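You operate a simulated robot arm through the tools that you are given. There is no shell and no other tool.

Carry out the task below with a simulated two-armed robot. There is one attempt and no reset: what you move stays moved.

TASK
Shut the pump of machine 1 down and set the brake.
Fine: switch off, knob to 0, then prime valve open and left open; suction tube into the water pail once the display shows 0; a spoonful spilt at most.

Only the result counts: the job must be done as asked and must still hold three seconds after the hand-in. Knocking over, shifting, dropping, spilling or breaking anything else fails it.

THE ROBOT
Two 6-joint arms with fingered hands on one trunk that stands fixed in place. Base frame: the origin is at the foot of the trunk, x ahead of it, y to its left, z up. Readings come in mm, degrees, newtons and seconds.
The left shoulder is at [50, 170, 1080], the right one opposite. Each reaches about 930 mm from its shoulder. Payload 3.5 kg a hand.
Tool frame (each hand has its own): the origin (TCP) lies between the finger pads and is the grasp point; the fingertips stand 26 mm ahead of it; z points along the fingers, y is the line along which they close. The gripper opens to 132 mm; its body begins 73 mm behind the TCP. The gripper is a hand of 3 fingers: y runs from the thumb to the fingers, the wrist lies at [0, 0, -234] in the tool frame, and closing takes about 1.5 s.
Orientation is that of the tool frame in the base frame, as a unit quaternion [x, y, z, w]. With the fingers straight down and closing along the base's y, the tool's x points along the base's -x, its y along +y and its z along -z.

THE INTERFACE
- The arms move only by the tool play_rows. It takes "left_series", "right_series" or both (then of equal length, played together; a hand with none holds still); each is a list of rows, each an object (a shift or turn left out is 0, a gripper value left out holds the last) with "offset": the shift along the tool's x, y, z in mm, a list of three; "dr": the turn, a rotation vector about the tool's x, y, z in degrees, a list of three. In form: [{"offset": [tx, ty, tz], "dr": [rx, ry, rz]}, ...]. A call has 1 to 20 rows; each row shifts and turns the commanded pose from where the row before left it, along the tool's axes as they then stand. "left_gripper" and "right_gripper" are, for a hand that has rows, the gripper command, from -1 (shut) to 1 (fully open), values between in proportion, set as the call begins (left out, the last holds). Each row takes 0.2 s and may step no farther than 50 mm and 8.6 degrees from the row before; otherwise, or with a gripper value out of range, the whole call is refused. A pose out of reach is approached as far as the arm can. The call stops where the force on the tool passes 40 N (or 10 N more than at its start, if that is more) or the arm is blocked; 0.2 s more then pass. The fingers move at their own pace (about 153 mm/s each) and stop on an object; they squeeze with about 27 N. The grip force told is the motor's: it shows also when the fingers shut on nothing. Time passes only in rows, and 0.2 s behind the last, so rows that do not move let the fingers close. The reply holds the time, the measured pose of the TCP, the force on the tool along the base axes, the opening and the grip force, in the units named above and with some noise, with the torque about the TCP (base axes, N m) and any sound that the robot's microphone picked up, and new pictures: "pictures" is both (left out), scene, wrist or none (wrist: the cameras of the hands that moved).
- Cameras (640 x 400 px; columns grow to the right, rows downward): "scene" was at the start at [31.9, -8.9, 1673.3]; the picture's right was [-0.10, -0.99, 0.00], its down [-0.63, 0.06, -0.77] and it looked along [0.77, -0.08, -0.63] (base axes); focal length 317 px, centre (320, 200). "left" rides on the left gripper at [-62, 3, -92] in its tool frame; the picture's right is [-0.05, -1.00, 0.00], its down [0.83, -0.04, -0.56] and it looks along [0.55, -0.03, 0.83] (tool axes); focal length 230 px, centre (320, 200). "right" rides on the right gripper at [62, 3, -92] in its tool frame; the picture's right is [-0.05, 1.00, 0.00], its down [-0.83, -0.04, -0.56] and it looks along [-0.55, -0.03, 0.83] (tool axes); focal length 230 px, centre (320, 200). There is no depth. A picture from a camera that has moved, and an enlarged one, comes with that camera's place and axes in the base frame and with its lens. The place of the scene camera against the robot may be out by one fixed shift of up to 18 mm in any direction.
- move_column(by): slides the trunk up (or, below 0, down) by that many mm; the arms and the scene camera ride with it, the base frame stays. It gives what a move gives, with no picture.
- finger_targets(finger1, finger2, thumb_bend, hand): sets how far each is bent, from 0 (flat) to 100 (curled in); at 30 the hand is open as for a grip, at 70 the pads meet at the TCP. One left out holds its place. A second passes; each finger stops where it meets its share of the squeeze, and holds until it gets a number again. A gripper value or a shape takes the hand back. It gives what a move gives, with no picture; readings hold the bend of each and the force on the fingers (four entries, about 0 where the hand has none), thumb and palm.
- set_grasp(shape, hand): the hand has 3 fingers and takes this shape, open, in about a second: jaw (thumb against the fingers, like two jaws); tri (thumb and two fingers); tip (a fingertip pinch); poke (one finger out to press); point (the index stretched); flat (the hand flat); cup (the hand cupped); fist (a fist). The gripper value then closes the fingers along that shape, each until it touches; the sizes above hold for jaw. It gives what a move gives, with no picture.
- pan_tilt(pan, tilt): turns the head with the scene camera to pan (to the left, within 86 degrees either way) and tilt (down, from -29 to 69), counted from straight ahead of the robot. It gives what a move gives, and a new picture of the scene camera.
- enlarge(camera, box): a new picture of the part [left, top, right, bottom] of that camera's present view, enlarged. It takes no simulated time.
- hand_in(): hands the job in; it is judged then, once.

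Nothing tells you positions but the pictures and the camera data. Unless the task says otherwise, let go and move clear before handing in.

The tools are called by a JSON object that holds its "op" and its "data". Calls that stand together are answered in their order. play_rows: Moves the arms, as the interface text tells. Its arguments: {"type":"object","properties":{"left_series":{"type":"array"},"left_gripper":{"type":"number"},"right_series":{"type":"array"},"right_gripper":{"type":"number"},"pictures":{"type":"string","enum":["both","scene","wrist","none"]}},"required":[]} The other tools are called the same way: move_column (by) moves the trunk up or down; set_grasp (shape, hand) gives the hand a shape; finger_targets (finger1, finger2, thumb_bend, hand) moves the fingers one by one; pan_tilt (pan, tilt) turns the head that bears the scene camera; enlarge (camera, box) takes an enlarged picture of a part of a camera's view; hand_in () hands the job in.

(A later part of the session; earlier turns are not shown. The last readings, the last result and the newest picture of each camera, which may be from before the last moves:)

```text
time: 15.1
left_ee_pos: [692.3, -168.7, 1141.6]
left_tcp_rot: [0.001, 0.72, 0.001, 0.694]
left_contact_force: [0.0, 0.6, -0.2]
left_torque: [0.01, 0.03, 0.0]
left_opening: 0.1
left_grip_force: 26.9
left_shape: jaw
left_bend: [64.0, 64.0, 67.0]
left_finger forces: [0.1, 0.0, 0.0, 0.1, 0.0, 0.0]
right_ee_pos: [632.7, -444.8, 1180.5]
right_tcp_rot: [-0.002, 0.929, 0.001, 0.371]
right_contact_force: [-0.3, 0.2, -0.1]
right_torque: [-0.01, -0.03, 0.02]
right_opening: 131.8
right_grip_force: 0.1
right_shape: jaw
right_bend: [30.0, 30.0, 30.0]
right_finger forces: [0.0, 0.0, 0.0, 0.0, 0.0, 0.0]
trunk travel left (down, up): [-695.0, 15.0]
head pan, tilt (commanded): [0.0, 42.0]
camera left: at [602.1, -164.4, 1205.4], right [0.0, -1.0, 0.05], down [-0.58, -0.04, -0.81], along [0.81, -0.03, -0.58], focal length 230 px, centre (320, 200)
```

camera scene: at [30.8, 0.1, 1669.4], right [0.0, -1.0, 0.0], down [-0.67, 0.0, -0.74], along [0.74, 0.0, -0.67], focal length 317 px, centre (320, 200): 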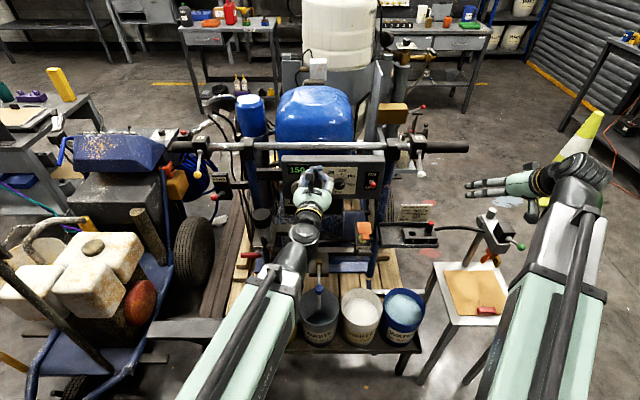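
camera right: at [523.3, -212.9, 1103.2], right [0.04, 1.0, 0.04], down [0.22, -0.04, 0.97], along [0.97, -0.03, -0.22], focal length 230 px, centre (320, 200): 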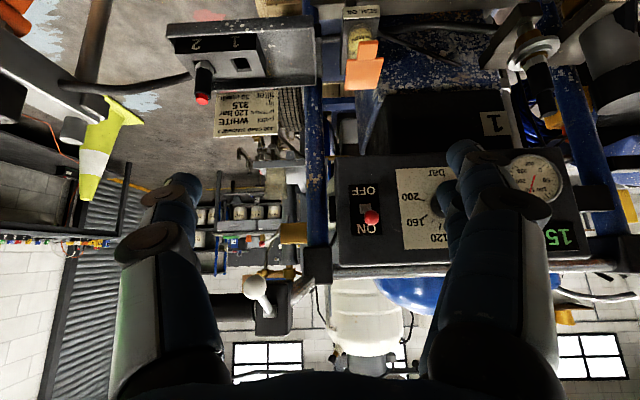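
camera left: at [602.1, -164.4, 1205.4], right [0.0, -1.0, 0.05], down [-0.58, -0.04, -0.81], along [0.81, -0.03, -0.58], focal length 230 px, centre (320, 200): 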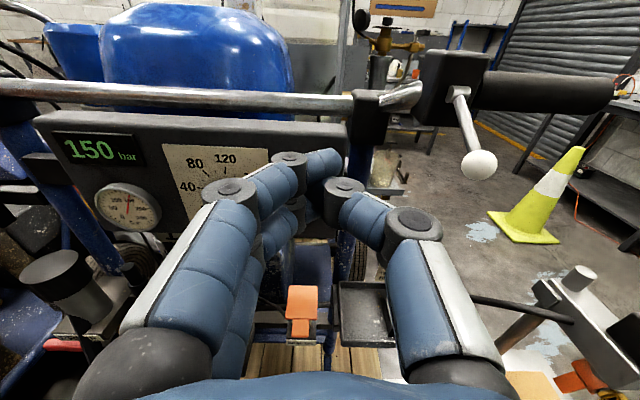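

At (692,-169,1142) the hand is in front of and above the switch ball (786,-163,1067). I yaw it slightly to stay clear of the white-ball lever and move forward above the ball.

{"op": "play_rows", "data": {"left_series": [{"dr": [8.6, 0, 0]}, {"offset": [4, 3.3, 28]}, {"offset": [4, 3.3, 28]}, {"offset": [4, 3.3, 28]}], "pictures": "both"}}

{"op": "enlarge", "data": {"camera": "scene", "box": [300, 140, 420, 220]}}

```text
time: 16.1
left_ee_pos: [779.7, -171.8, 1128.9]
left_tcp_rot: [0.052, 0.718, -0.052, 0.692]
left_contact_force: [-0.1, -0.4, 0.3]
left_torque: [0.02, 0.01, -0.02]
left_opening: 0.0
left_grip_force: 26.6
left_shape: jaw
left_bend: [64.0, 64.0, 67.0]
left_finger forces: [0.0, 0.1, 0.0, 0.0, 0.1, 0.0]
right_ee_pos: [634.5, -444.9, 1179.5]
right_tcp_rot: [0.0, 0.929, 0.0, 0.371]
right_contact_force: [0.2, -0.2, 0.5]
right_torque: [0.01, 0.0, -0.02]
right_opening: 131.9
right_grip_force: 0.1
right_shape: jaw
right_bend: [30.0, 30.0, 30.0]
right_finger forces: [0.1, 0.0, 0.0, 0.0, 0.1, 0.0]
trunk travel left (down, up): [-695.0, 15.0]
head pan, tilt (commanded): [0.0, 42.0]
camera scene: at [31.0, -0.7, 1669.4], right [0.0, -1.0, 0.0], down [-0.67, 0.0, -0.74], along [0.74, 0.0, -0.67], focal length 317 px, centre (320, 200)
camera left: at [690.6, -153.1, 1192.1], right [-0.15, -0.99, 0.06], down [-0.59, 0.04, -0.81], along [0.8, -0.15, -0.58], focal length 230 px, centre (320, 200)
```

scene: 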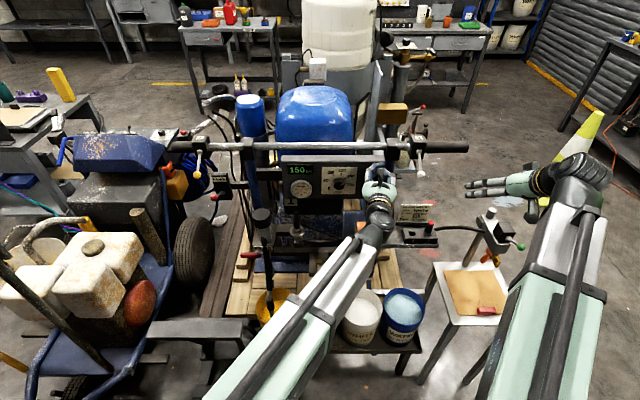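
left: 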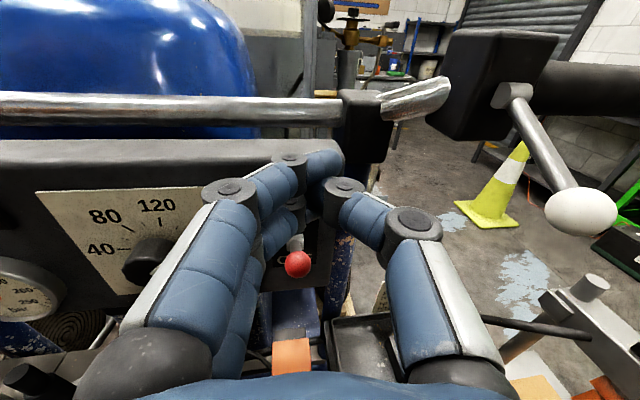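

```text
5.00 times, centred on (360, 180) of scene
camera zoom: at [31.0, -0.7, 1669.4], right [0.0, -1.0, 0.0], down [-0.67, 0.0, -0.74], along [0.74, 0.0, -0.67], focal length 1583 px, centre (120, 300)
```

zoom: 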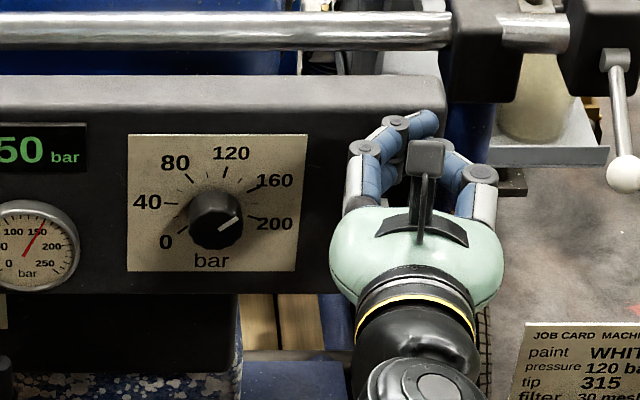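

The ball sits 53 mm below the tool axis and right under the lower finger. I press straight down in small steps.

{"op": "play_rows", "data": {"left_series": [{"offset": [6, 0, 0]}, {"offset": [6, 0, 0]}, {"offset": [6, 0, 0]}, {"offset": [6, 0, 0]}, {"offset": [6, 0, 0]}, {"offset": [6, 0, 0]}, {"offset": [6, 0, 0]}], "pictures": "both"}}

{"op": "enlarge", "data": {"camera": "scene", "box": [300, 140, 420, 220]}}

```text
time: 17.6
left_ee_pos: [779.4, -171.8, 1084.6]
left_tcp_rot: [0.053, 0.718, -0.053, 0.693]
left_contact_force: [-1.6, 0.3, 1.4]
left_torque: [0.01, 0.04, -0.01]
left_opening: 0.0
left_grip_force: 27.6
left_shape: jaw
left_bend: [64.0, 64.0, 67.0]
left_finger forces: [0.1, 1.8, 0.1, 0.0, 0.0, 0.1]
right_ee_pos: [633.4, -444.9, 1179.5]
right_tcp_rot: [0.0, 0.929, 0.0, 0.371]
right_contact_force: [-0.2, -0.2, 0.0]
right_torque: [-0.02, -0.01, 0.03]
right_opening: 131.8
right_grip_force: 0.0
right_shape: jaw
right_bend: [30.0, 30.0, 30.0]
right_finger forces: [0.0, 0.0, 0.0, 0.1, 0.1, 0.0]
trunk travel left (down, up): [-695.0, 15.0]
head pan, tilt (commanded): [0.0, 42.0]
camera scene: at [30.5, -0.5, 1669.4], right [0.0, -1.0, 0.0], down [-0.67, 0.0, -0.74], along [0.74, 0.0, -0.67], focal length 317 px, centre (320, 200)
camera left: at [691.0, -154.2, 1149.0], right [-0.15, -0.99, 0.05], down [-0.58, 0.04, -0.81], along [0.8, -0.15, -0.58], focal length 230 px, centre (320, 200)
```

scene: 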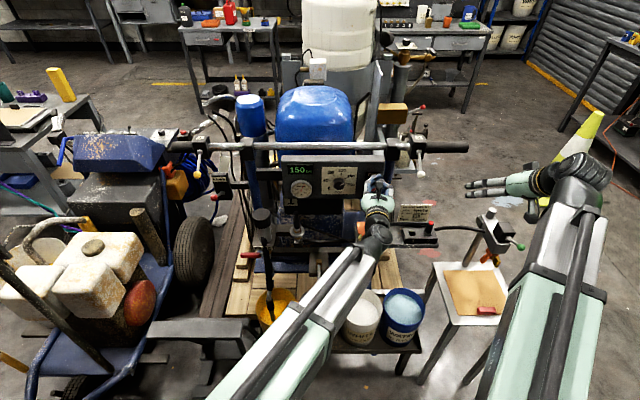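
left: 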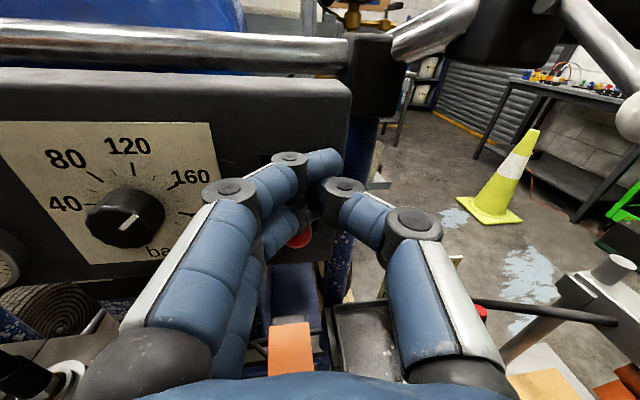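

```text
5.00 times, centred on (360, 180) of scene
camera zoom: at [30.5, -0.5, 1669.4], right [0.0, -1.0, 0.0], down [-0.67, 0.0, -0.74], along [0.74, 0.0, -0.67], focal length 1583 px, centre (120, 300)
```

zoom: 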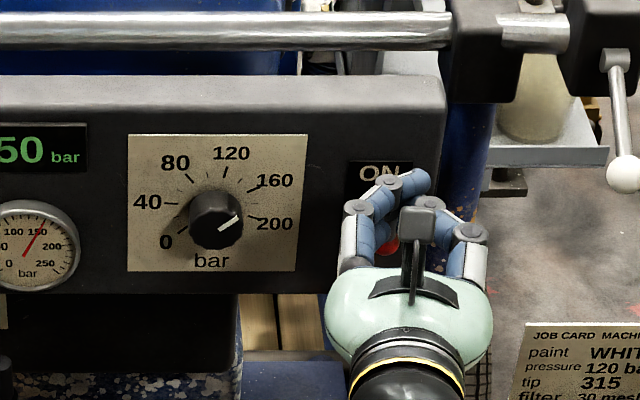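

Light contact (about 2 N) and the ball has begun to move down. I press further.

{"op": "play_rows", "data": {"left_series": [{"offset": [4, 0, 0]}, {"offset": [4, 0, 0]}, {"offset": [4, 0, 0]}, {"offset": [4, 0, 0]}], "pictures": "wrist"}}

{"op": "enlarge", "data": {"camera": "scene", "box": [300, 140, 420, 220]}}

```text
time: 18.6
left_ee_pos: [778.9, -171.6, 1069.7]
left_tcp_rot: [0.054, 0.717, -0.054, 0.693]
left_contact_force: [0.6, -0.8, -0.1]
left_torque: [0.03, 0.02, 0.03]
left_opening: 0.1
left_grip_force: 27.4
left_shape: jaw
left_bend: [64.0, 64.0, 67.0]
left_finger forces: [0.0, 0.1, 0.0, 0.0, 0.1, 0.0]
right_ee_pos: [633.4, -445.1, 1179.9]
right_tcp_rot: [-0.001, 0.928, 0.0, 0.372]
right_contact_force: [-0.2, 0.5, 0.4]
right_torque: [-0.02, -0.03, 0.0]
right_opening: 132.1
right_grip_force: 0.0
right_shape: jaw
right_bend: [30.0, 30.0, 30.0]
right_finger forces: [0.0, 0.0, 0.0, 0.0, 0.0, 0.0]
trunk travel left (down, up): [-695.0, 15.0]
head pan, tilt (commanded): [0.0, 42.0]
camera left: at [690.2, -153.4, 1133.9], right [-0.15, -0.99, 0.05], down [-0.58, 0.04, -0.81], along [0.8, -0.15, -0.58], focal length 230 px, centre (320, 200)
```

left: 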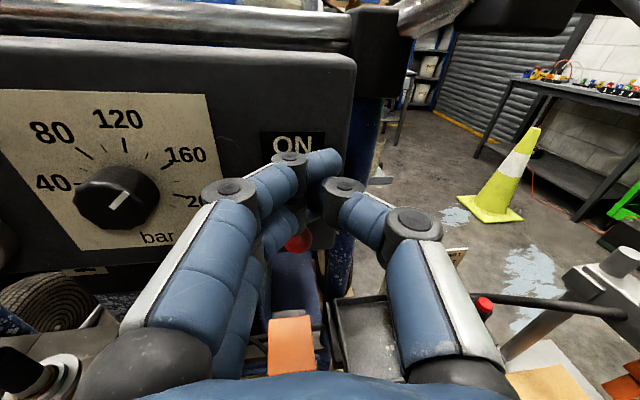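

```text
5.00 times, centred on (360, 180) of scene
camera zoom: at [30.5, -0.5, 1669.4], right [0.0, -1.0, 0.0], down [-0.67, 0.0, -0.74], along [0.74, 0.0, -0.67], focal length 1583 px, centre (120, 300)
```

zoom: 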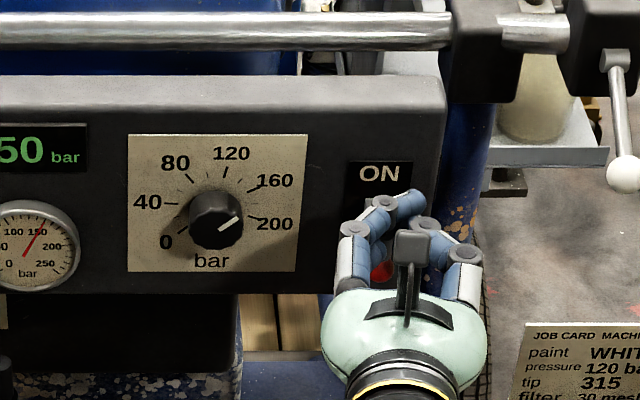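

The force fell away and the ball now sits at about z 1034, i.e. OFF. I lift the hand, back away and check.

{"op": "play_rows", "data": {"left_series": [{"offset": [-20, 0, 0]}, {"offset": [-20, 0, 0]}, {"offset": [-20, 0, -20]}, {"offset": [0, 0, -30]}, {"offset": [0, 0, -30]}], "pictures": "both"}}

{"op": "enlarge", "data": {"camera": "scene", "box": [270, 140, 390, 220]}}

```text
time: 19.9
left_ee_pos: [702.8, -161.4, 1131.0]
left_tcp_rot: [0.053, 0.717, -0.054, 0.693]
left_contact_force: [0.4, 0.2, -0.7]
left_torque: [-0.03, -0.03, -0.01]
left_opening: 0.2
left_grip_force: 26.5
left_shape: jaw
left_bend: [64.0, 64.0, 67.0]
left_finger forces: [0.1, 0.1, 0.0, 0.0, 0.0, 0.0]
right_ee_pos: [633.1, -444.3, 1181.0]
right_tcp_rot: [-0.001, 0.928, 0.0, 0.372]
right_contact_force: [-1.7, 0.7, 0.1]
right_torque: [-0.03, 0.0, -0.02]
right_opening: 131.7
right_grip_force: 0.0
right_shape: jaw
right_bend: [30.0, 30.0, 30.0]
right_finger forces: [0.0, 0.1, 0.0, 0.0, 0.1, 0.1]
trunk travel left (down, up): [-695.0, 15.0]
head pan, tilt (commanded): [0.0, 42.0]
camera scene: at [30.0, -0.3, 1669.4], right [0.0, -1.0, 0.0], down [-0.67, 0.0, -0.74], along [0.74, 0.0, -0.67], focal length 317 px, centre (320, 200)
camera left: at [613.8, -142.1, 1195.7], right [-0.15, -0.99, 0.05], down [-0.58, 0.04, -0.81], along [0.8, -0.15, -0.58], focal length 230 px, centre (320, 200)
```

scene: 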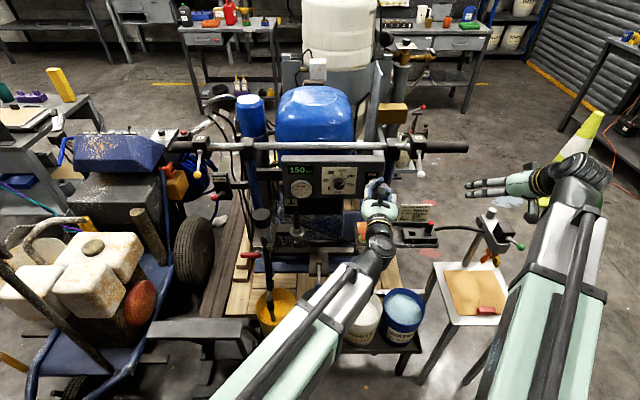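
left: 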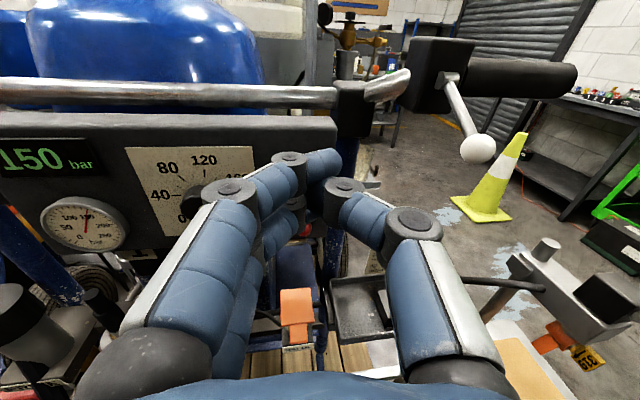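

```text
5.00 times, centred on (330, 180) of scene
camera zoom: at [30.0, -0.3, 1669.4], right [0.0, -1.0, 0.0], down [-0.67, 0.0, -0.74], along [0.74, 0.0, -0.67], focal length 1583 px, centre (270, 300)
```

zoom: 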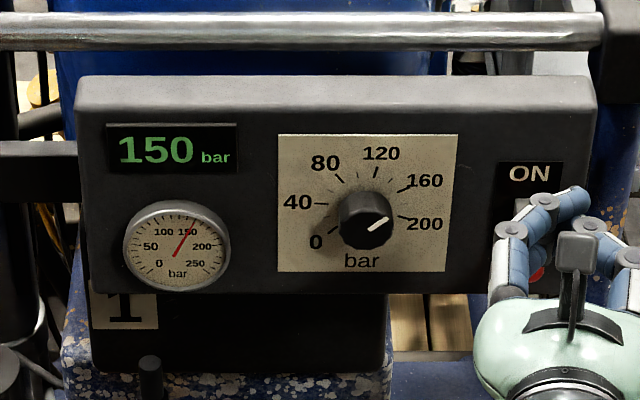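

The switch is OFF. The knob face (dial linear, 0 at lower left, now at 150) is at about (808,-61,1056), about 33 mm across. I straighten the hand, open it partly and move in front of the knob.

{"op": "play_rows", "data": {"left_series": [{"dr": [-8.4, 0, 0]}, {"dr": [0, -2, 0]}, {"offset": [25, 33, 13]}, {"offset": [25, 33, 13]}, {"offset": [25, 33, 13]}], "left_gripper": 0.1, "pictures": "both"}}

{"op": "enlarge", "data": {"camera": "scene", "box": [270, 140, 390, 220]}}

```text
time: 21.1
left_ee_pos: [744.9, -61.4, 1058.1]
left_tcp_rot: [0.001, 0.708, 0.0, 0.706]
left_contact_force: [0.3, -0.6, -0.8]
left_torque: [-0.01, 0.0, 0.01]
left_opening: 72.3
left_grip_force: 0.1
left_shape: jaw
left_bend: [72.0, 72.0, 70.0]
left_finger forces: [0.0, 0.0, 0.1, 0.1, 0.0, 0.0]
right_ee_pos: [633.4, -445.1, 1179.6]
right_tcp_rot: [-0.001, 0.928, 0.0, 0.372]
right_contact_force: [0.3, 0.4, 0.1]
right_torque: [0.01, 0.02, 0.0]
right_opening: 132.1
right_grip_force: 0.1
right_shape: jaw
right_bend: [30.0, 30.0, 30.0]
right_finger forces: [0.1, 0.0, 0.0, 0.0, 0.0, 0.0]
trunk travel left (down, up): [-695.0, 15.0]
head pan, tilt (commanded): [0.0, 42.0]
camera scene: at [30.9, -0.1, 1669.4], right [0.0, -1.0, 0.0], down [-0.67, 0.0, -0.74], along [0.74, 0.0, -0.67], focal length 317 px, centre (320, 200)
camera left: at [652.1, -56.4, 1119.1], right [0.0, -1.0, 0.05], down [-0.56, -0.04, -0.83], along [0.83, -0.03, -0.56], focal length 230 px, centre (320, 200)
```

scene: 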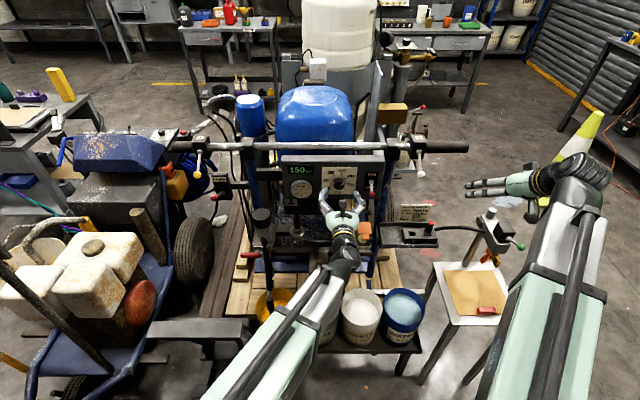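
left: 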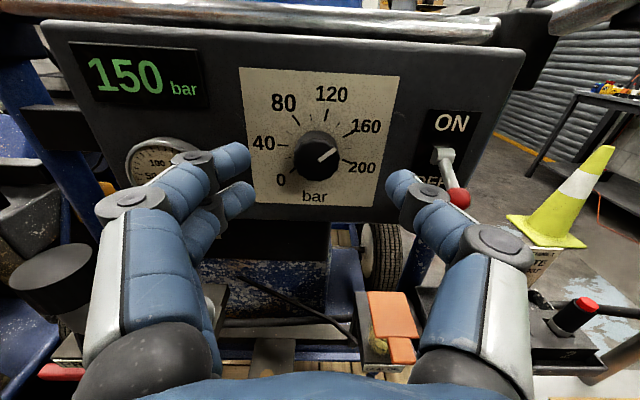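

```text
5.00 times, centred on (330, 180) of scene
camera zoom: at [30.9, -0.1, 1669.4], right [0.0, -1.0, 0.0], down [-0.67, 0.0, -0.74], along [0.74, 0.0, -0.67], focal length 1583 px, centre (270, 300)
```

zoom: 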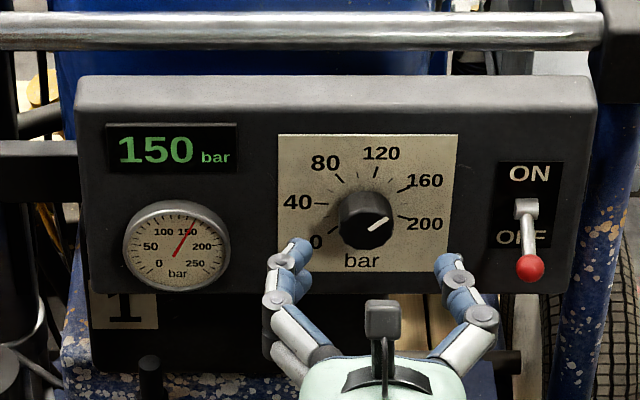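

The switch is plainly OFF now, and the knob is centred about 5 mm below the tool axis. I roll the hand clockwise first so I can then turn the knob counter-clockwise from 150 to 0.

{"op": "play_rows", "data": {"left_series": [{"offset": [5, 0, 0], "dr": [0, 0, 8.6]}, {"dr": [0, 0, 8.6]}, {"dr": [0, 0, 8.6]}, {"dr": [0, 0, 8.6]}, {"dr": [0, 0, 8.6]}, {"dr": [0, 0, 8.6]}, {"dr": [0, 0, 8.6]}, {"dr": [0, 0, 8.6]}, {"dr": [0, 0, 8.6]}, {"dr": [0, 0, 8.6]}], "pictures": "wrist"}}

{"op": "enlarge", "data": {"camera": "scene", "box": [270, 140, 390, 220]}}

```text
time: 23.2
left_ee_pos: [741.1, -62.9, 1052.5]
left_tcp_rot: [0.484, 0.515, 0.483, 0.517]
left_contact_force: [0.0, -0.2, 0.3]
left_torque: [0.0, -0.01, -0.01]
left_opening: 72.7
left_grip_force: 0.0
left_shape: jaw
left_bend: [72.0, 72.0, 70.0]
left_finger forces: [0.0, 0.0, 0.1, 0.0, 0.1, 0.1]
right_ee_pos: [633.3, -444.4, 1180.3]
right_tcp_rot: [0.0, 0.928, 0.0, 0.372]
right_contact_force: [0.1, -0.8, 0.3]
right_torque: [0.0, 0.02, -0.03]
right_opening: 132.0
right_grip_force: 0.1
right_shape: jaw
right_bend: [30.0, 30.0, 30.0]
right_finger forces: [0.1, 0.0, 0.0, 0.0, 0.1, 0.1]
trunk travel left (down, up): [-695.0, 15.0]
head pan, tilt (commanded): [0.0, 42.0]
camera left: at [649.4, -121.3, 1059.2], right [0.0, -0.12, -0.99], down [-0.55, 0.83, -0.1], along [0.83, 0.55, -0.07], focal length 230 px, centre (320, 200)
```

left: 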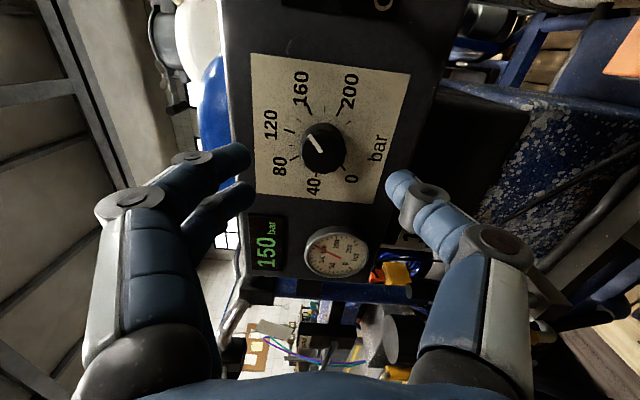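

```text
5.00 times, centred on (330, 180) of scene
camera zoom: at [30.5, -0.4, 1669.4], right [0.0, -1.0, 0.0], down [-0.67, 0.0, -0.74], along [0.74, 0.0, -0.67], focal length 1583 px, centre (270, 300)
```

zoom: 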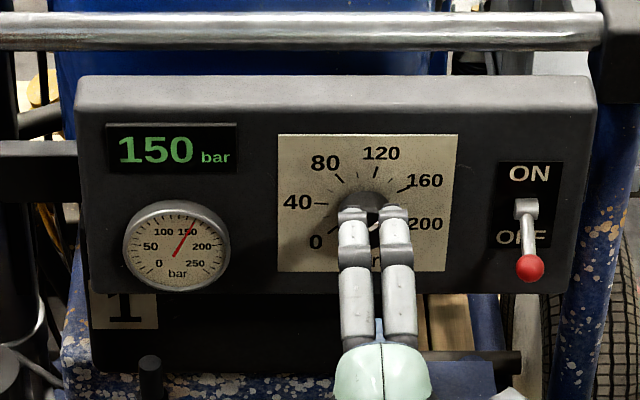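

Roll of 86° reached; the knob axis is at about (810,-64,1050) and the panel plane at x 835. I centre, move in to TCP x 799 and close on the knob.

{"op": "play_rows", "data": {"left_series": [{"offset": [-1, -2, 10]}, {"offset": [0, 0, 12]}, {"offset": [0, 0, 12]}, {"offset": [0, 0, 12]}, {"offset": [0, 0, 12]}], "pictures": "wrist"}}

{"op": "enlarge", "data": {"camera": "left", "box": [220, 60, 480, 240]}}

```text
time: 24.4
left_ee_pos: [800.5, -64.2, 1047.6]
left_tcp_rot: [0.484, 0.517, 0.482, 0.517]
left_contact_force: [1.0, 0.1, -0.1]
left_torque: [0.0, -0.01, -0.01]
left_opening: 72.5
left_grip_force: 0.0
left_shape: jaw
left_bend: [72.0, 72.0, 70.0]
left_finger forces: [0.1, 0.1, 0.1, 0.1, 0.0, 0.1]
right_ee_pos: [633.6, -445.4, 1179.7]
right_tcp_rot: [0.0, 0.928, 0.0, 0.371]
right_contact_force: [0.2, -0.7, -1.2]
right_torque: [0.04, -0.01, 0.0]
right_opening: 131.8
right_grip_force: 0.0
right_shape: jaw
right_bend: [30.0, 30.0, 30.0]
right_finger forces: [0.0, 0.1, 0.1, 0.1, 0.1, 0.0]
trunk travel left (down, up): [-695.0, 15.0]
head pan, tilt (commanded): [0.0, 42.0]
camera left: at [708.0, -123.1, 1056.2], right [0.0, -0.12, -0.99], down [-0.55, 0.83, -0.1], along [0.83, 0.55, -0.07], focal length 230 px, centre (320, 200)
```

left: 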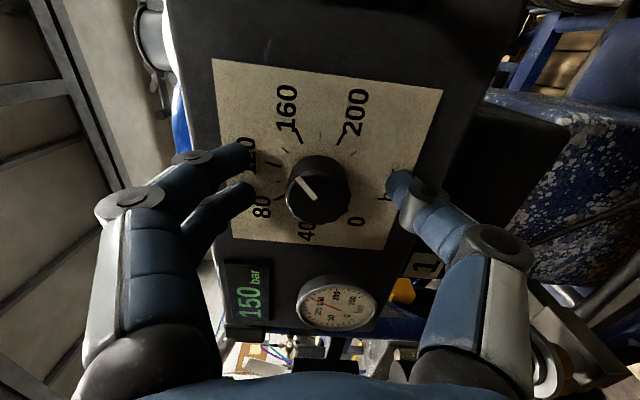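

```text
2.22 times, centred on (350, 150) of left
camera zoom: at [708.0, -123.1, 1056.2], right [0.0, -0.12, -0.99], down [-0.55, 0.83, -0.1], along [0.83, 0.55, -0.07], focal length 511 px, centre (253, 311)
```

zoom: 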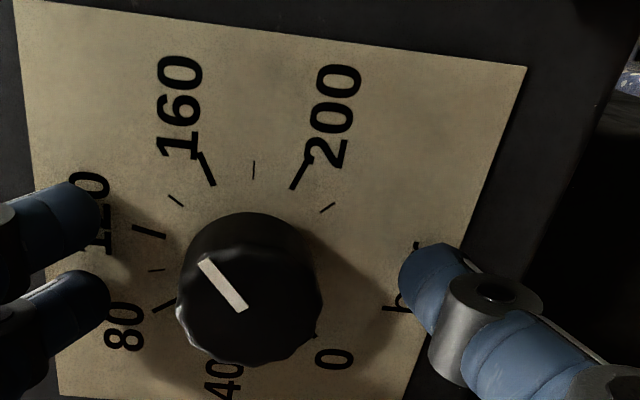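

The knob is centred between thumb and fingers. I close on it.

{"op": "play_rows", "data": {"left_series": [{}, {}, {}, {}, {}, {}], "left_gripper": -1, "pictures": "wrist"}}

```text
time: 25.9
left_ee_pos: [801.4, -63.4, 1049.4]
left_tcp_rot: [0.484, 0.515, 0.482, 0.517]
left_contact_force: [2.8, -1.6, 0.1]
left_torque: [0.01, 0.02, -0.04]
left_opening: 23.7
left_grip_force: 26.5
left_shape: jaw
left_bend: [72.0, 73.0, 70.0]
left_finger forces: [11.4, 13.0, 0.1, 0.0, 23.7, 0.1]
right_ee_pos: [633.3, -444.7, 1181.4]
right_tcp_rot: [-0.001, 0.928, 0.001, 0.371]
right_contact_force: [-0.3, -0.5, -0.1]
right_torque: [0.0, -0.01, 0.0]
right_opening: 131.9
right_grip_force: 0.1
right_shape: jaw
right_bend: [30.0, 30.0, 30.0]
right_finger forces: [0.0, 0.0, 0.0, 0.0, 0.0, 0.0]
trunk travel left (down, up): [-695.0, 15.0]
head pan, tilt (commanded): [0.0, 42.0]
camera left: at [707.9, -123.2, 1056.2], right [0.0, -0.12, -0.99], down [-0.55, 0.83, -0.1], along [0.83, 0.55, -0.07], focal length 230 px, centre (320, 200)
```

left: 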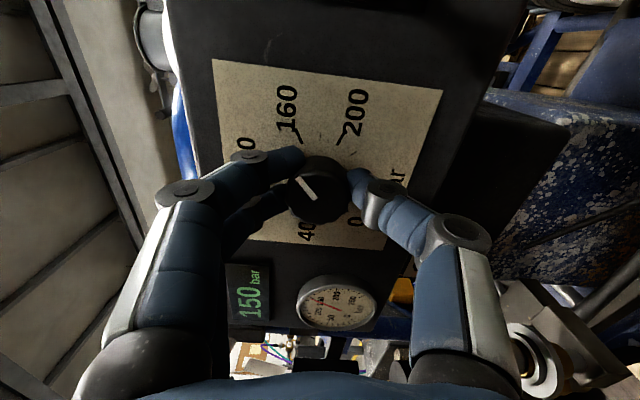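

Firm grip (about 25 N on the knob). I turn it counter-clockwise in steps.

{"op": "play_rows", "data": {"left_series": [{"dr": [0, 0, -8.6]}, {"dr": [0, 0, -8.6]}, {"dr": [0, 0, -8.6]}, {"dr": [0, 0, -8.6]}, {"dr": [0, 0, -8.6]}], "pictures": "wrist"}}

{"op": "enlarge", "data": {"camera": "left", "box": [220, 60, 480, 240]}}

```text
time: 27.1
left_ee_pos: [799.6, -63.9, 1051.6]
left_tcp_rot: [0.26, 0.657, 0.259, 0.659]
left_contact_force: [7.7, -3.7, 15.3]
left_torque: [0.05, -0.33, 0.0]
left_opening: 22.9
left_grip_force: 27.4
left_shape: jaw
left_bend: [72.0, 73.0, 70.0]
left_finger forces: [18.6, 13.9, 0.0, 0.1, 22.1, 0.0]
right_ee_pos: [632.0, -445.8, 1180.0]
right_tcp_rot: [0.001, 0.929, 0.0, 0.371]
right_contact_force: [-0.3, 0.8, -0.8]
right_torque: [0.03, -0.01, 0.03]
right_opening: 131.8
right_grip_force: 0.1
right_shape: jaw
right_bend: [30.0, 30.0, 30.0]
right_finger forces: [0.0, 0.0, 0.0, 0.0, 0.0, 0.1]
trunk travel left (down, up): [-695.0, 15.0]
head pan, tilt (commanded): [0.0, 42.0]
camera left: at [707.5, -101.4, 1097.8], right [0.0, -0.77, -0.64], down [-0.55, 0.54, -0.64], along [0.83, 0.35, -0.42], focal length 230 px, centre (320, 200)
```

left: 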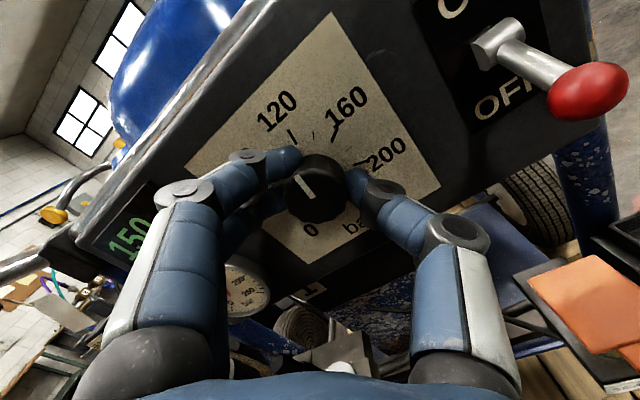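

```text
2.22 times, centred on (350, 150) of left
camera zoom: at [707.5, -101.4, 1097.8], right [0.0, -0.77, -0.64], down [-0.55, 0.54, -0.64], along [0.83, 0.35, -0.42], focal length 511 px, centre (253, 311)
```

zoom: 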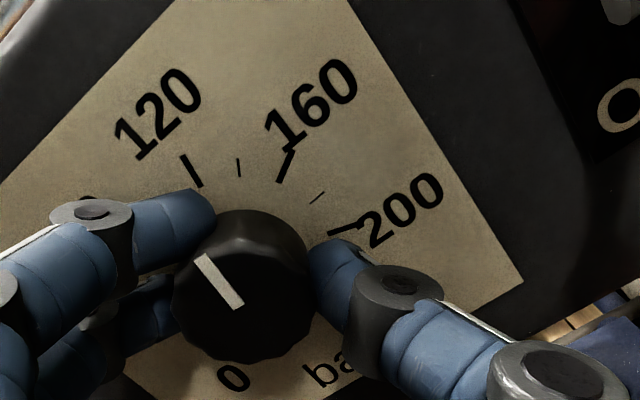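

No slip; the mark moves with the hand. I correct 3 mm upward and continue turning.

{"op": "play_rows", "data": {"left_series": [{"offset": [-2.2, 2.0, 0], "dr": [0, 0, -8.6]}, {"dr": [0, 0, -8.6]}, {"dr": [0, 0, -8.6]}, {"dr": [0, 0, -8.6]}, {"dr": [0, 0, -8.6]}], "pictures": "wrist"}}

{"op": "enlarge", "data": {"camera": "left", "box": [220, 60, 480, 240]}}

```text
time: 28.2
left_ee_pos: [798.7, -61.7, 1053.2]
left_tcp_rot: [0.0, 0.706, -0.001, 0.708]
left_contact_force: [11.0, 4.6, 14.8]
left_torque: [0.07, -0.27, 0.16]
left_opening: 22.9
left_grip_force: 27.0
left_shape: jaw
left_bend: [72.0, 73.0, 70.0]
left_finger forces: [17.6, 13.0, 0.0, 0.1, 23.1, 0.1]
right_ee_pos: [633.5, -444.4, 1180.2]
right_tcp_rot: [0.0, 0.929, -0.001, 0.371]
right_contact_force: [0.1, -0.4, -0.2]
right_torque: [-0.01, -0.02, 0.0]
right_opening: 132.1
right_grip_force: 0.3
right_shape: jaw
right_bend: [30.0, 30.0, 30.0]
right_finger forces: [0.0, 0.1, 0.1, 0.1, 0.1, 0.0]
trunk travel left (down, up): [-695.0, 15.0]
head pan, tilt (commanded): [0.0, 42.0]
camera left: at [707.4, -56.6, 1114.5], right [0.0, -1.0, 0.05], down [-0.55, -0.04, -0.83], along [0.83, -0.03, -0.55], focal length 230 px, centre (320, 200)
```

left: 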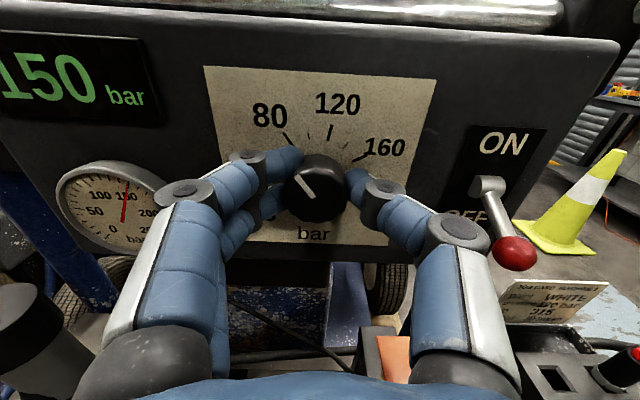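

```text
2.22 times, centred on (350, 150) of left
camera zoom: at [707.4, -56.6, 1114.5], right [0.0, -1.0, 0.05], down [-0.55, -0.04, -0.83], along [0.83, -0.03, -0.55], focal length 511 px, centre (253, 311)
```

zoom: 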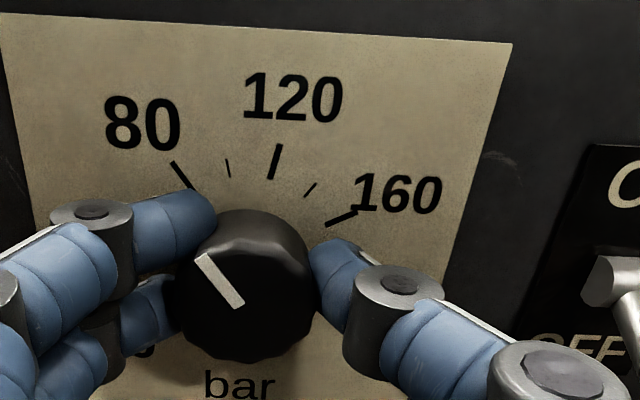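

The mark is at about 80 now. I continue the counter-clockwise turn.

{"op": "play_rows", "data": {"left_series": [{"offset": [-2.5, 0, 0], "dr": [0, 0, -8.6]}, {"dr": [0, 0, -8.6]}, {"dr": [0, 0, -8.6]}, {"dr": [0, 0, -8.6]}, {"dr": [0, 0, -8.6]}], "pictures": "wrist"}}

{"op": "enlarge", "data": {"camera": "left", "box": [220, 60, 480, 240]}}

```text
time: 29.4
left_ee_pos: [800.8, -58.6, 1056.0]
left_tcp_rot: [-0.259, 0.658, -0.261, 0.657]
left_contact_force: [0.8, 18.1, 2.0]
left_torque: [0.1, 0.1, 0.47]
left_opening: 22.6
left_grip_force: 26.9
left_shape: jaw
left_bend: [72.0, 73.0, 70.0]
left_finger forces: [20.6, 15.7, 0.0, 0.0, 20.4, 0.0]
right_ee_pos: [634.4, -443.5, 1180.7]
right_tcp_rot: [-0.001, 0.929, -0.001, 0.371]
right_contact_force: [-0.7, 0.9, 0.5]
right_torque: [0.0, 0.02, 0.03]
right_opening: 131.9
right_grip_force: 0.0
right_shape: jaw
right_bend: [30.0, 30.0, 30.0]
right_finger forces: [0.0, 0.1, 0.0, 0.0, 0.0, 0.0]
trunk travel left (down, up): [-695.0, 15.0]
head pan, tilt (commanded): [0.0, 42.0]
camera left: at [708.1, -13.5, 1097.4], right [0.0, -0.69, 0.72], down [-0.56, -0.6, -0.58], along [0.83, -0.4, -0.39], focal length 230 px, centre (320, 200)
```

left: 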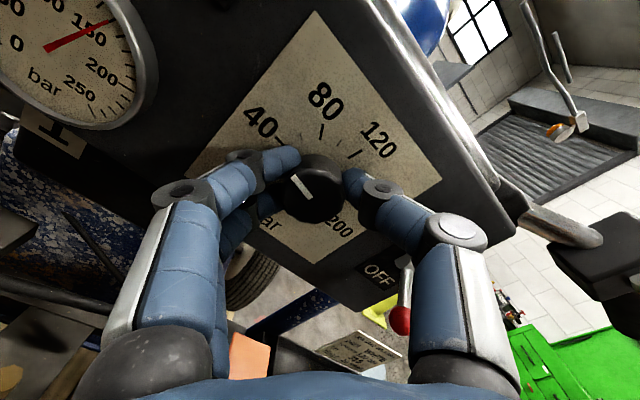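

```text
2.22 times, centred on (350, 150) of left
camera zoom: at [708.1, -13.5, 1097.4], right [0.0, -0.69, 0.72], down [-0.56, -0.6, -0.58], along [0.83, -0.4, -0.39], focal length 511 px, centre (253, 311)
```

zoom: 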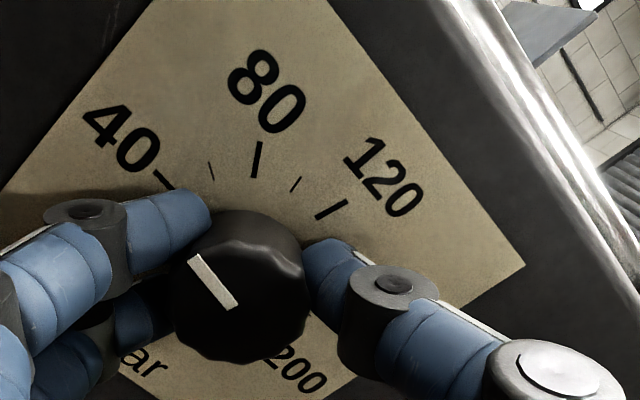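

About 40 now. I shift 4 mm to the left to relieve the side force and turn further.

{"op": "play_rows", "data": {"left_series": [{"offset": [-2.7, 2.9, 0], "dr": [0, 0, -8.6]}, {"dr": [0, 0, -8.6]}, {"dr": [0, 0, -8.6]}, {"dr": [0, 0, -8.6]}, {"dr": [0, 0, -8.6]}], "pictures": "wrist"}}

{"op": "enlarge", "data": {"camera": "left", "box": [220, 60, 480, 240]}}

{"op": "enlarge", "data": {"camera": "scene", "box": [270, 140, 390, 220]}}

```text
time: 30.6
left_ee_pos: [799.7, -57.5, 1053.2]
left_tcp_rot: [-0.482, 0.519, -0.482, 0.515]
left_contact_force: [0.8, 19.6, -11.4]
left_torque: [0.12, 0.37, 0.4]
left_opening: 22.9
left_grip_force: 27.5
left_shape: jaw
left_bend: [72.0, 73.0, 70.0]
left_finger forces: [22.5, 15.4, 0.0, 0.0, 20.6, 0.0]
right_ee_pos: [634.0, -442.8, 1180.0]
right_tcp_rot: [0.0, 0.928, -0.002, 0.371]
right_contact_force: [0.4, -0.1, 1.4]
right_torque: [-0.04, 0.0, 0.0]
right_opening: 131.7
right_grip_force: 0.0
right_shape: jaw
right_bend: [30.0, 30.0, 30.0]
right_finger forces: [0.0, 0.0, 0.0, 0.0, 0.0, 0.0]
trunk travel left (down, up): [-695.0, 15.0]
head pan, tilt (commanded): [0.0, 42.0]
camera left: at [708.2, 7.1, 1054.6], right [0.0, -0.02, 1.0], down [-0.56, -0.83, -0.01], along [0.83, -0.56, -0.01], focal length 230 px, centre (320, 200)
```

left: 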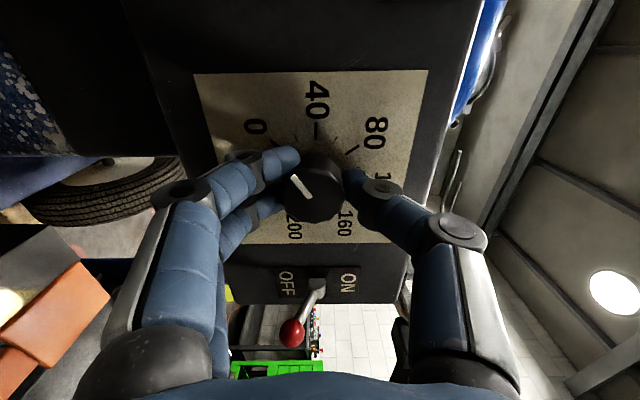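

```text
2.22 times, centred on (350, 150) of left
camera zoom: at [708.2, 7.1, 1054.6], right [0.0, -0.02, 1.0], down [-0.56, -0.83, -0.01], along [0.83, -0.56, -0.01], focal length 511 px, centre (253, 311)
```

zoom: 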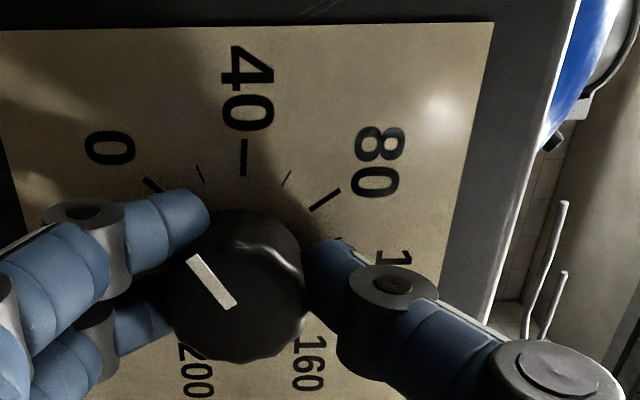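

```text
5.00 times, centred on (330, 180) of scene
camera zoom: at [31.9, 2.2, 1669.2], right [0.0, -1.0, 0.0], down [-0.67, 0.0, -0.74], along [0.74, 0.0, -0.67], focal length 1583 px, centre (270, 300)
```

zoom: 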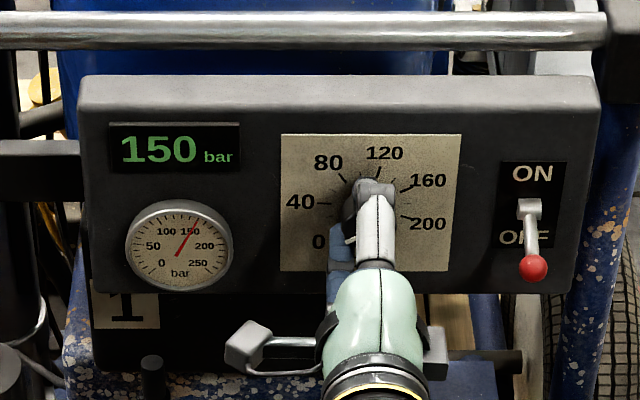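

The mark is roughly 10° short of the 0 tick. I turn a little more.

{"op": "play_rows", "data": {"left_series": [{"offset": [-3.0, 0, 0], "dr": [0, 0, -4.3]}, {"dr": [0, 0, -4.3]}, {}], "pictures": "wrist"}}

{"op": "enlarge", "data": {"camera": "left", "box": [220, 60, 480, 240]}}

```text
time: 31.4
left_ee_pos: [800.5, -55.1, 1054.3]
left_tcp_rot: [0.519, -0.481, 0.521, -0.477]
left_contact_force: [-2.7, 12.5, -16.4]
left_torque: [0.11, 0.52, 0.26]
left_opening: 23.0
left_grip_force: 27.5
left_shape: jaw
left_bend: [72.0, 73.0, 70.0]
left_finger forces: [22.1, 16.9, 0.0, 0.1, 19.5, 0.1]
right_ee_pos: [635.3, -444.6, 1180.0]
right_tcp_rot: [0.0, 0.928, -0.001, 0.372]
right_contact_force: [0.4, 0.1, 0.2]
right_torque: [-0.02, -0.02, 0.01]
right_opening: 132.2
right_grip_force: 0.1
right_shape: jaw
right_bend: [30.0, 30.0, 30.0]
right_finger forces: [0.0, 0.0, 0.0, 0.0, 0.0, 0.0]
trunk travel left (down, up): [-695.0, 15.0]
head pan, tilt (commanded): [0.0, 42.0]
camera left: at [708.5, 7.6, 1045.8], right [0.0, 0.13, 0.99], down [-0.56, -0.82, 0.11], along [0.83, -0.55, 0.07], focal length 230 px, centre (320, 200)
```

left: 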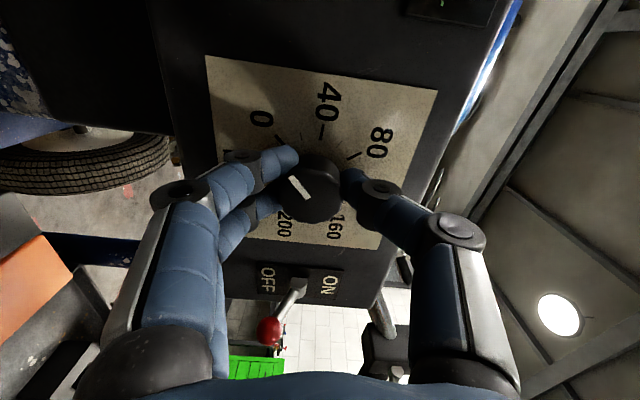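

```text
2.22 times, centred on (350, 150) of left
camera zoom: at [708.5, 7.6, 1045.8], right [0.0, 0.13, 0.99], down [-0.56, -0.82, 0.11], along [0.83, -0.55, 0.07], focal length 511 px, centre (253, 311)
```

zoom: 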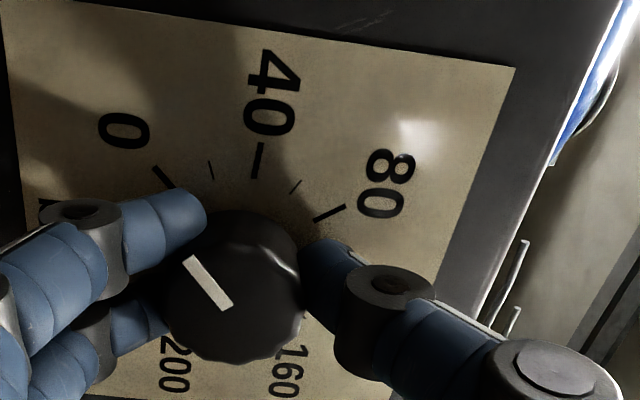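

The mark now lines up with the 0 tick within a few degrees. I let go, back off and check from the front.

{"op": "play_rows", "data": {"left_series": [{}, {}, {}, {"offset": [0, 0, -15]}, {"offset": [0, 0, -25]}, {"offset": [0, 0, -20]}], "left_gripper": 0.1, "pictures": "wrist"}}

{"op": "enlarge", "data": {"camera": "left", "box": [220, 40, 480, 220]}}

{"op": "enlarge", "data": {"camera": "scene", "box": [300, 150, 375, 200]}}

```text
time: 32.9
left_ee_pos: [737.7, -54.1, 1056.0]
left_tcp_rot: [0.518, -0.481, 0.52, -0.479]
left_contact_force: [0.7, 0.5, -0.1]
left_torque: [-0.05, 0.04, 0.02]
left_opening: 72.0
left_grip_force: 0.1
left_shape: jaw
left_bend: [72.0, 72.0, 70.0]
left_finger forces: [0.1, 0.0, 0.0, 0.1, 0.0, 0.0]
right_ee_pos: [633.5, -443.8, 1180.9]
right_tcp_rot: [-0.001, 0.928, 0.0, 0.372]
right_contact_force: [0.3, -0.5, -0.7]
right_torque: [0.02, 0.02, 0.02]
right_opening: 131.7
right_grip_force: 0.1
right_shape: jaw
right_bend: [30.0, 30.0, 30.0]
right_finger forces: [0.1, 0.0, 0.0, 0.0, 0.0, 0.0]
trunk travel left (down, up): [-695.0, 15.0]
head pan, tilt (commanded): [0.0, 42.0]
camera left: at [646.9, 8.5, 1046.6], right [0.0, 0.13, 0.99], down [-0.56, -0.82, 0.11], along [0.83, -0.55, 0.07], focal length 230 px, centre (320, 200)
```

left: 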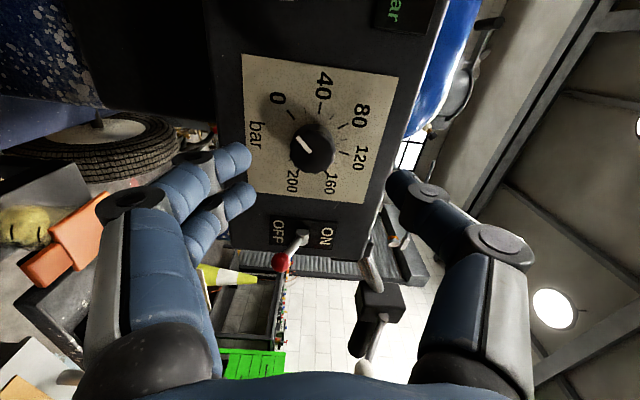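

```text
2.22 times, centred on (350, 130) of left
camera zoom: at [646.9, 8.5, 1046.6], right [0.0, 0.13, 0.99], down [-0.56, -0.82, 0.11], along [0.83, -0.55, 0.07], focal length 511 px, centre (253, 356)
```

zoom: 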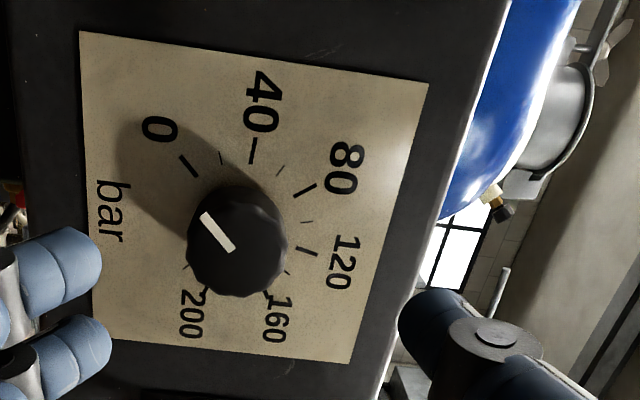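

```text
8.00 times, centred on (338, 175) of scene
camera zoom: at [30.4, -0.3, 1669.4], right [0.0, -1.0, 0.0], down [-0.67, 0.0, -0.74], along [0.74, 0.0, -0.67], focal length 2533 px, centre (180, 400)
```

zoom: 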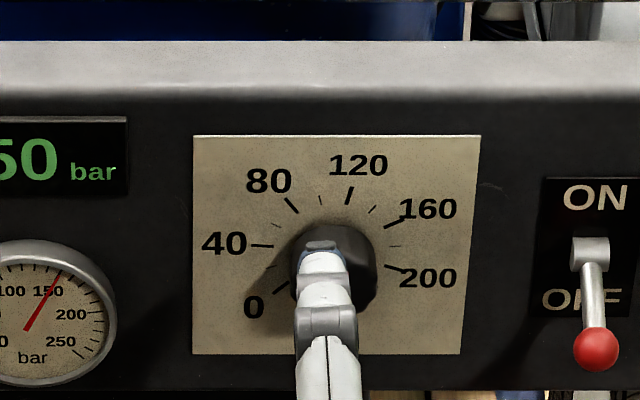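

The mark points at the 0 tick within about 2°. I roll the hand back to level and take a frontal look.

{"op": "play_rows", "data": {"left_series": [{"dr": [0, 0, 8.6]}, {"dr": [0, 0, 8.6]}, {"dr": [0, 0, 8.6]}, {"dr": [0, 0, 8.6]}, {"dr": [0, 0, 8.6]}, {"dr": [0, 0, 8.6]}, {"dr": [0, 0, 8.6]}, {"dr": [0, 0, 8.6]}, {"dr": [0, 0, 8.6]}, {"dr": [0, 0, 8.6]}, {"dr": [0, 0, 8.6]}], "pictures": "both"}}

{"op": "enlarge", "data": {"camera": "left", "box": [240, 60, 400, 210]}}

{"op": "enlarge", "data": {"camera": "scene", "box": [300, 150, 375, 200]}}

```text
time: 35.2
left_ee_pos: [739.1, -56.6, 1056.5]
left_tcp_rot: [0.003, 0.707, 0.0, 0.707]
left_contact_force: [0.0, 1.1, 0.2]
left_torque: [0.01, -0.01, -0.01]
left_opening: 71.9
left_grip_force: 0.0
left_shape: jaw
left_bend: [72.0, 72.0, 70.0]
left_finger forces: [0.0, 0.0, 0.1, 0.0, 0.0, 0.0]
right_ee_pos: [634.0, -445.0, 1180.2]
right_tcp_rot: [-0.001, 0.928, 0.001, 0.372]
right_contact_force: [-0.7, -0.3, 0.4]
right_torque: [-0.01, -0.03, 0.01]
right_opening: 132.1
right_grip_force: 0.1
right_shape: jaw
right_bend: [30.0, 30.0, 30.0]
right_finger forces: [0.1, 0.0, 0.0, 0.1, 0.0, 0.0]
trunk travel left (down, up): [-695.0, 15.0]
head pan, tilt (commanded): [0.0, 42.0]
camera scene: at [30.5, -0.5, 1669.4], right [0.0, -1.0, 0.0], down [-0.67, 0.0, -0.74], along [0.74, 0.0, -0.67], focal length 317 px, centre (320, 200)
camera left: at [647.2, -51.3, 1118.3], right [0.0, -1.0, 0.05], down [-0.56, -0.04, -0.83], along [0.83, -0.03, -0.56], focal length 230 px, centre (320, 200)
```

scene: 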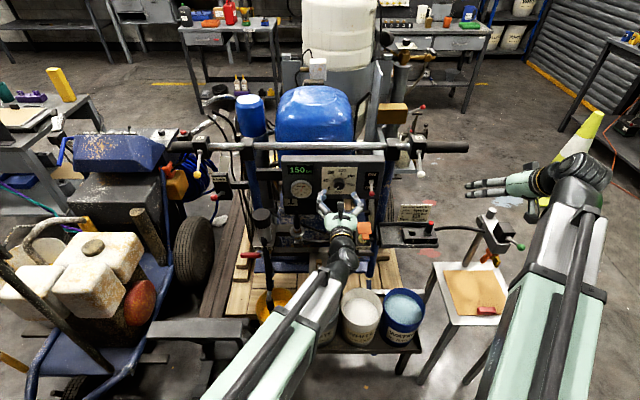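
left: 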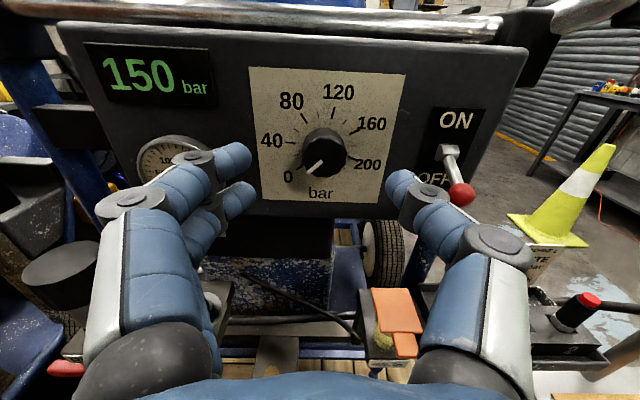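

```text
2.67 times, centred on (320, 135) of left
camera zoom: at [647.2, -51.3, 1118.3], right [0.0, -1.0, 0.05], down [-0.56, -0.04, -0.83], along [0.83, -0.03, -0.56], focal length 614 px, centre (320, 373)
```

zoom: 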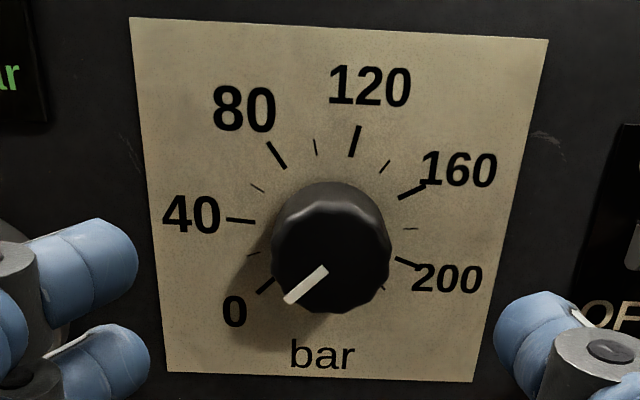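

```text
8.00 times, centred on (338, 175) of scene
camera zoom: at [30.5, -0.5, 1669.4], right [0.0, -1.0, 0.0], down [-0.67, 0.0, -0.74], along [0.74, 0.0, -0.67], focal length 2533 px, centre (180, 400)
```

zoom: 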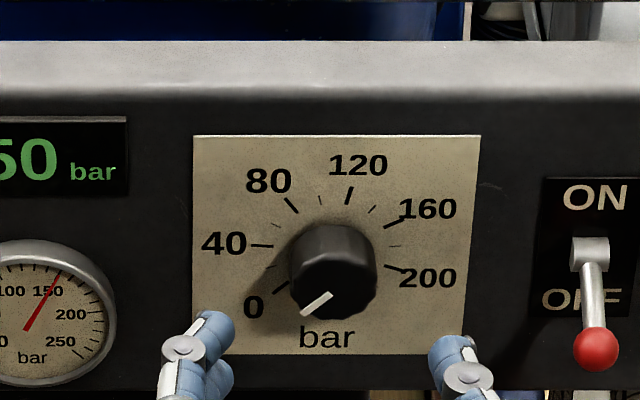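

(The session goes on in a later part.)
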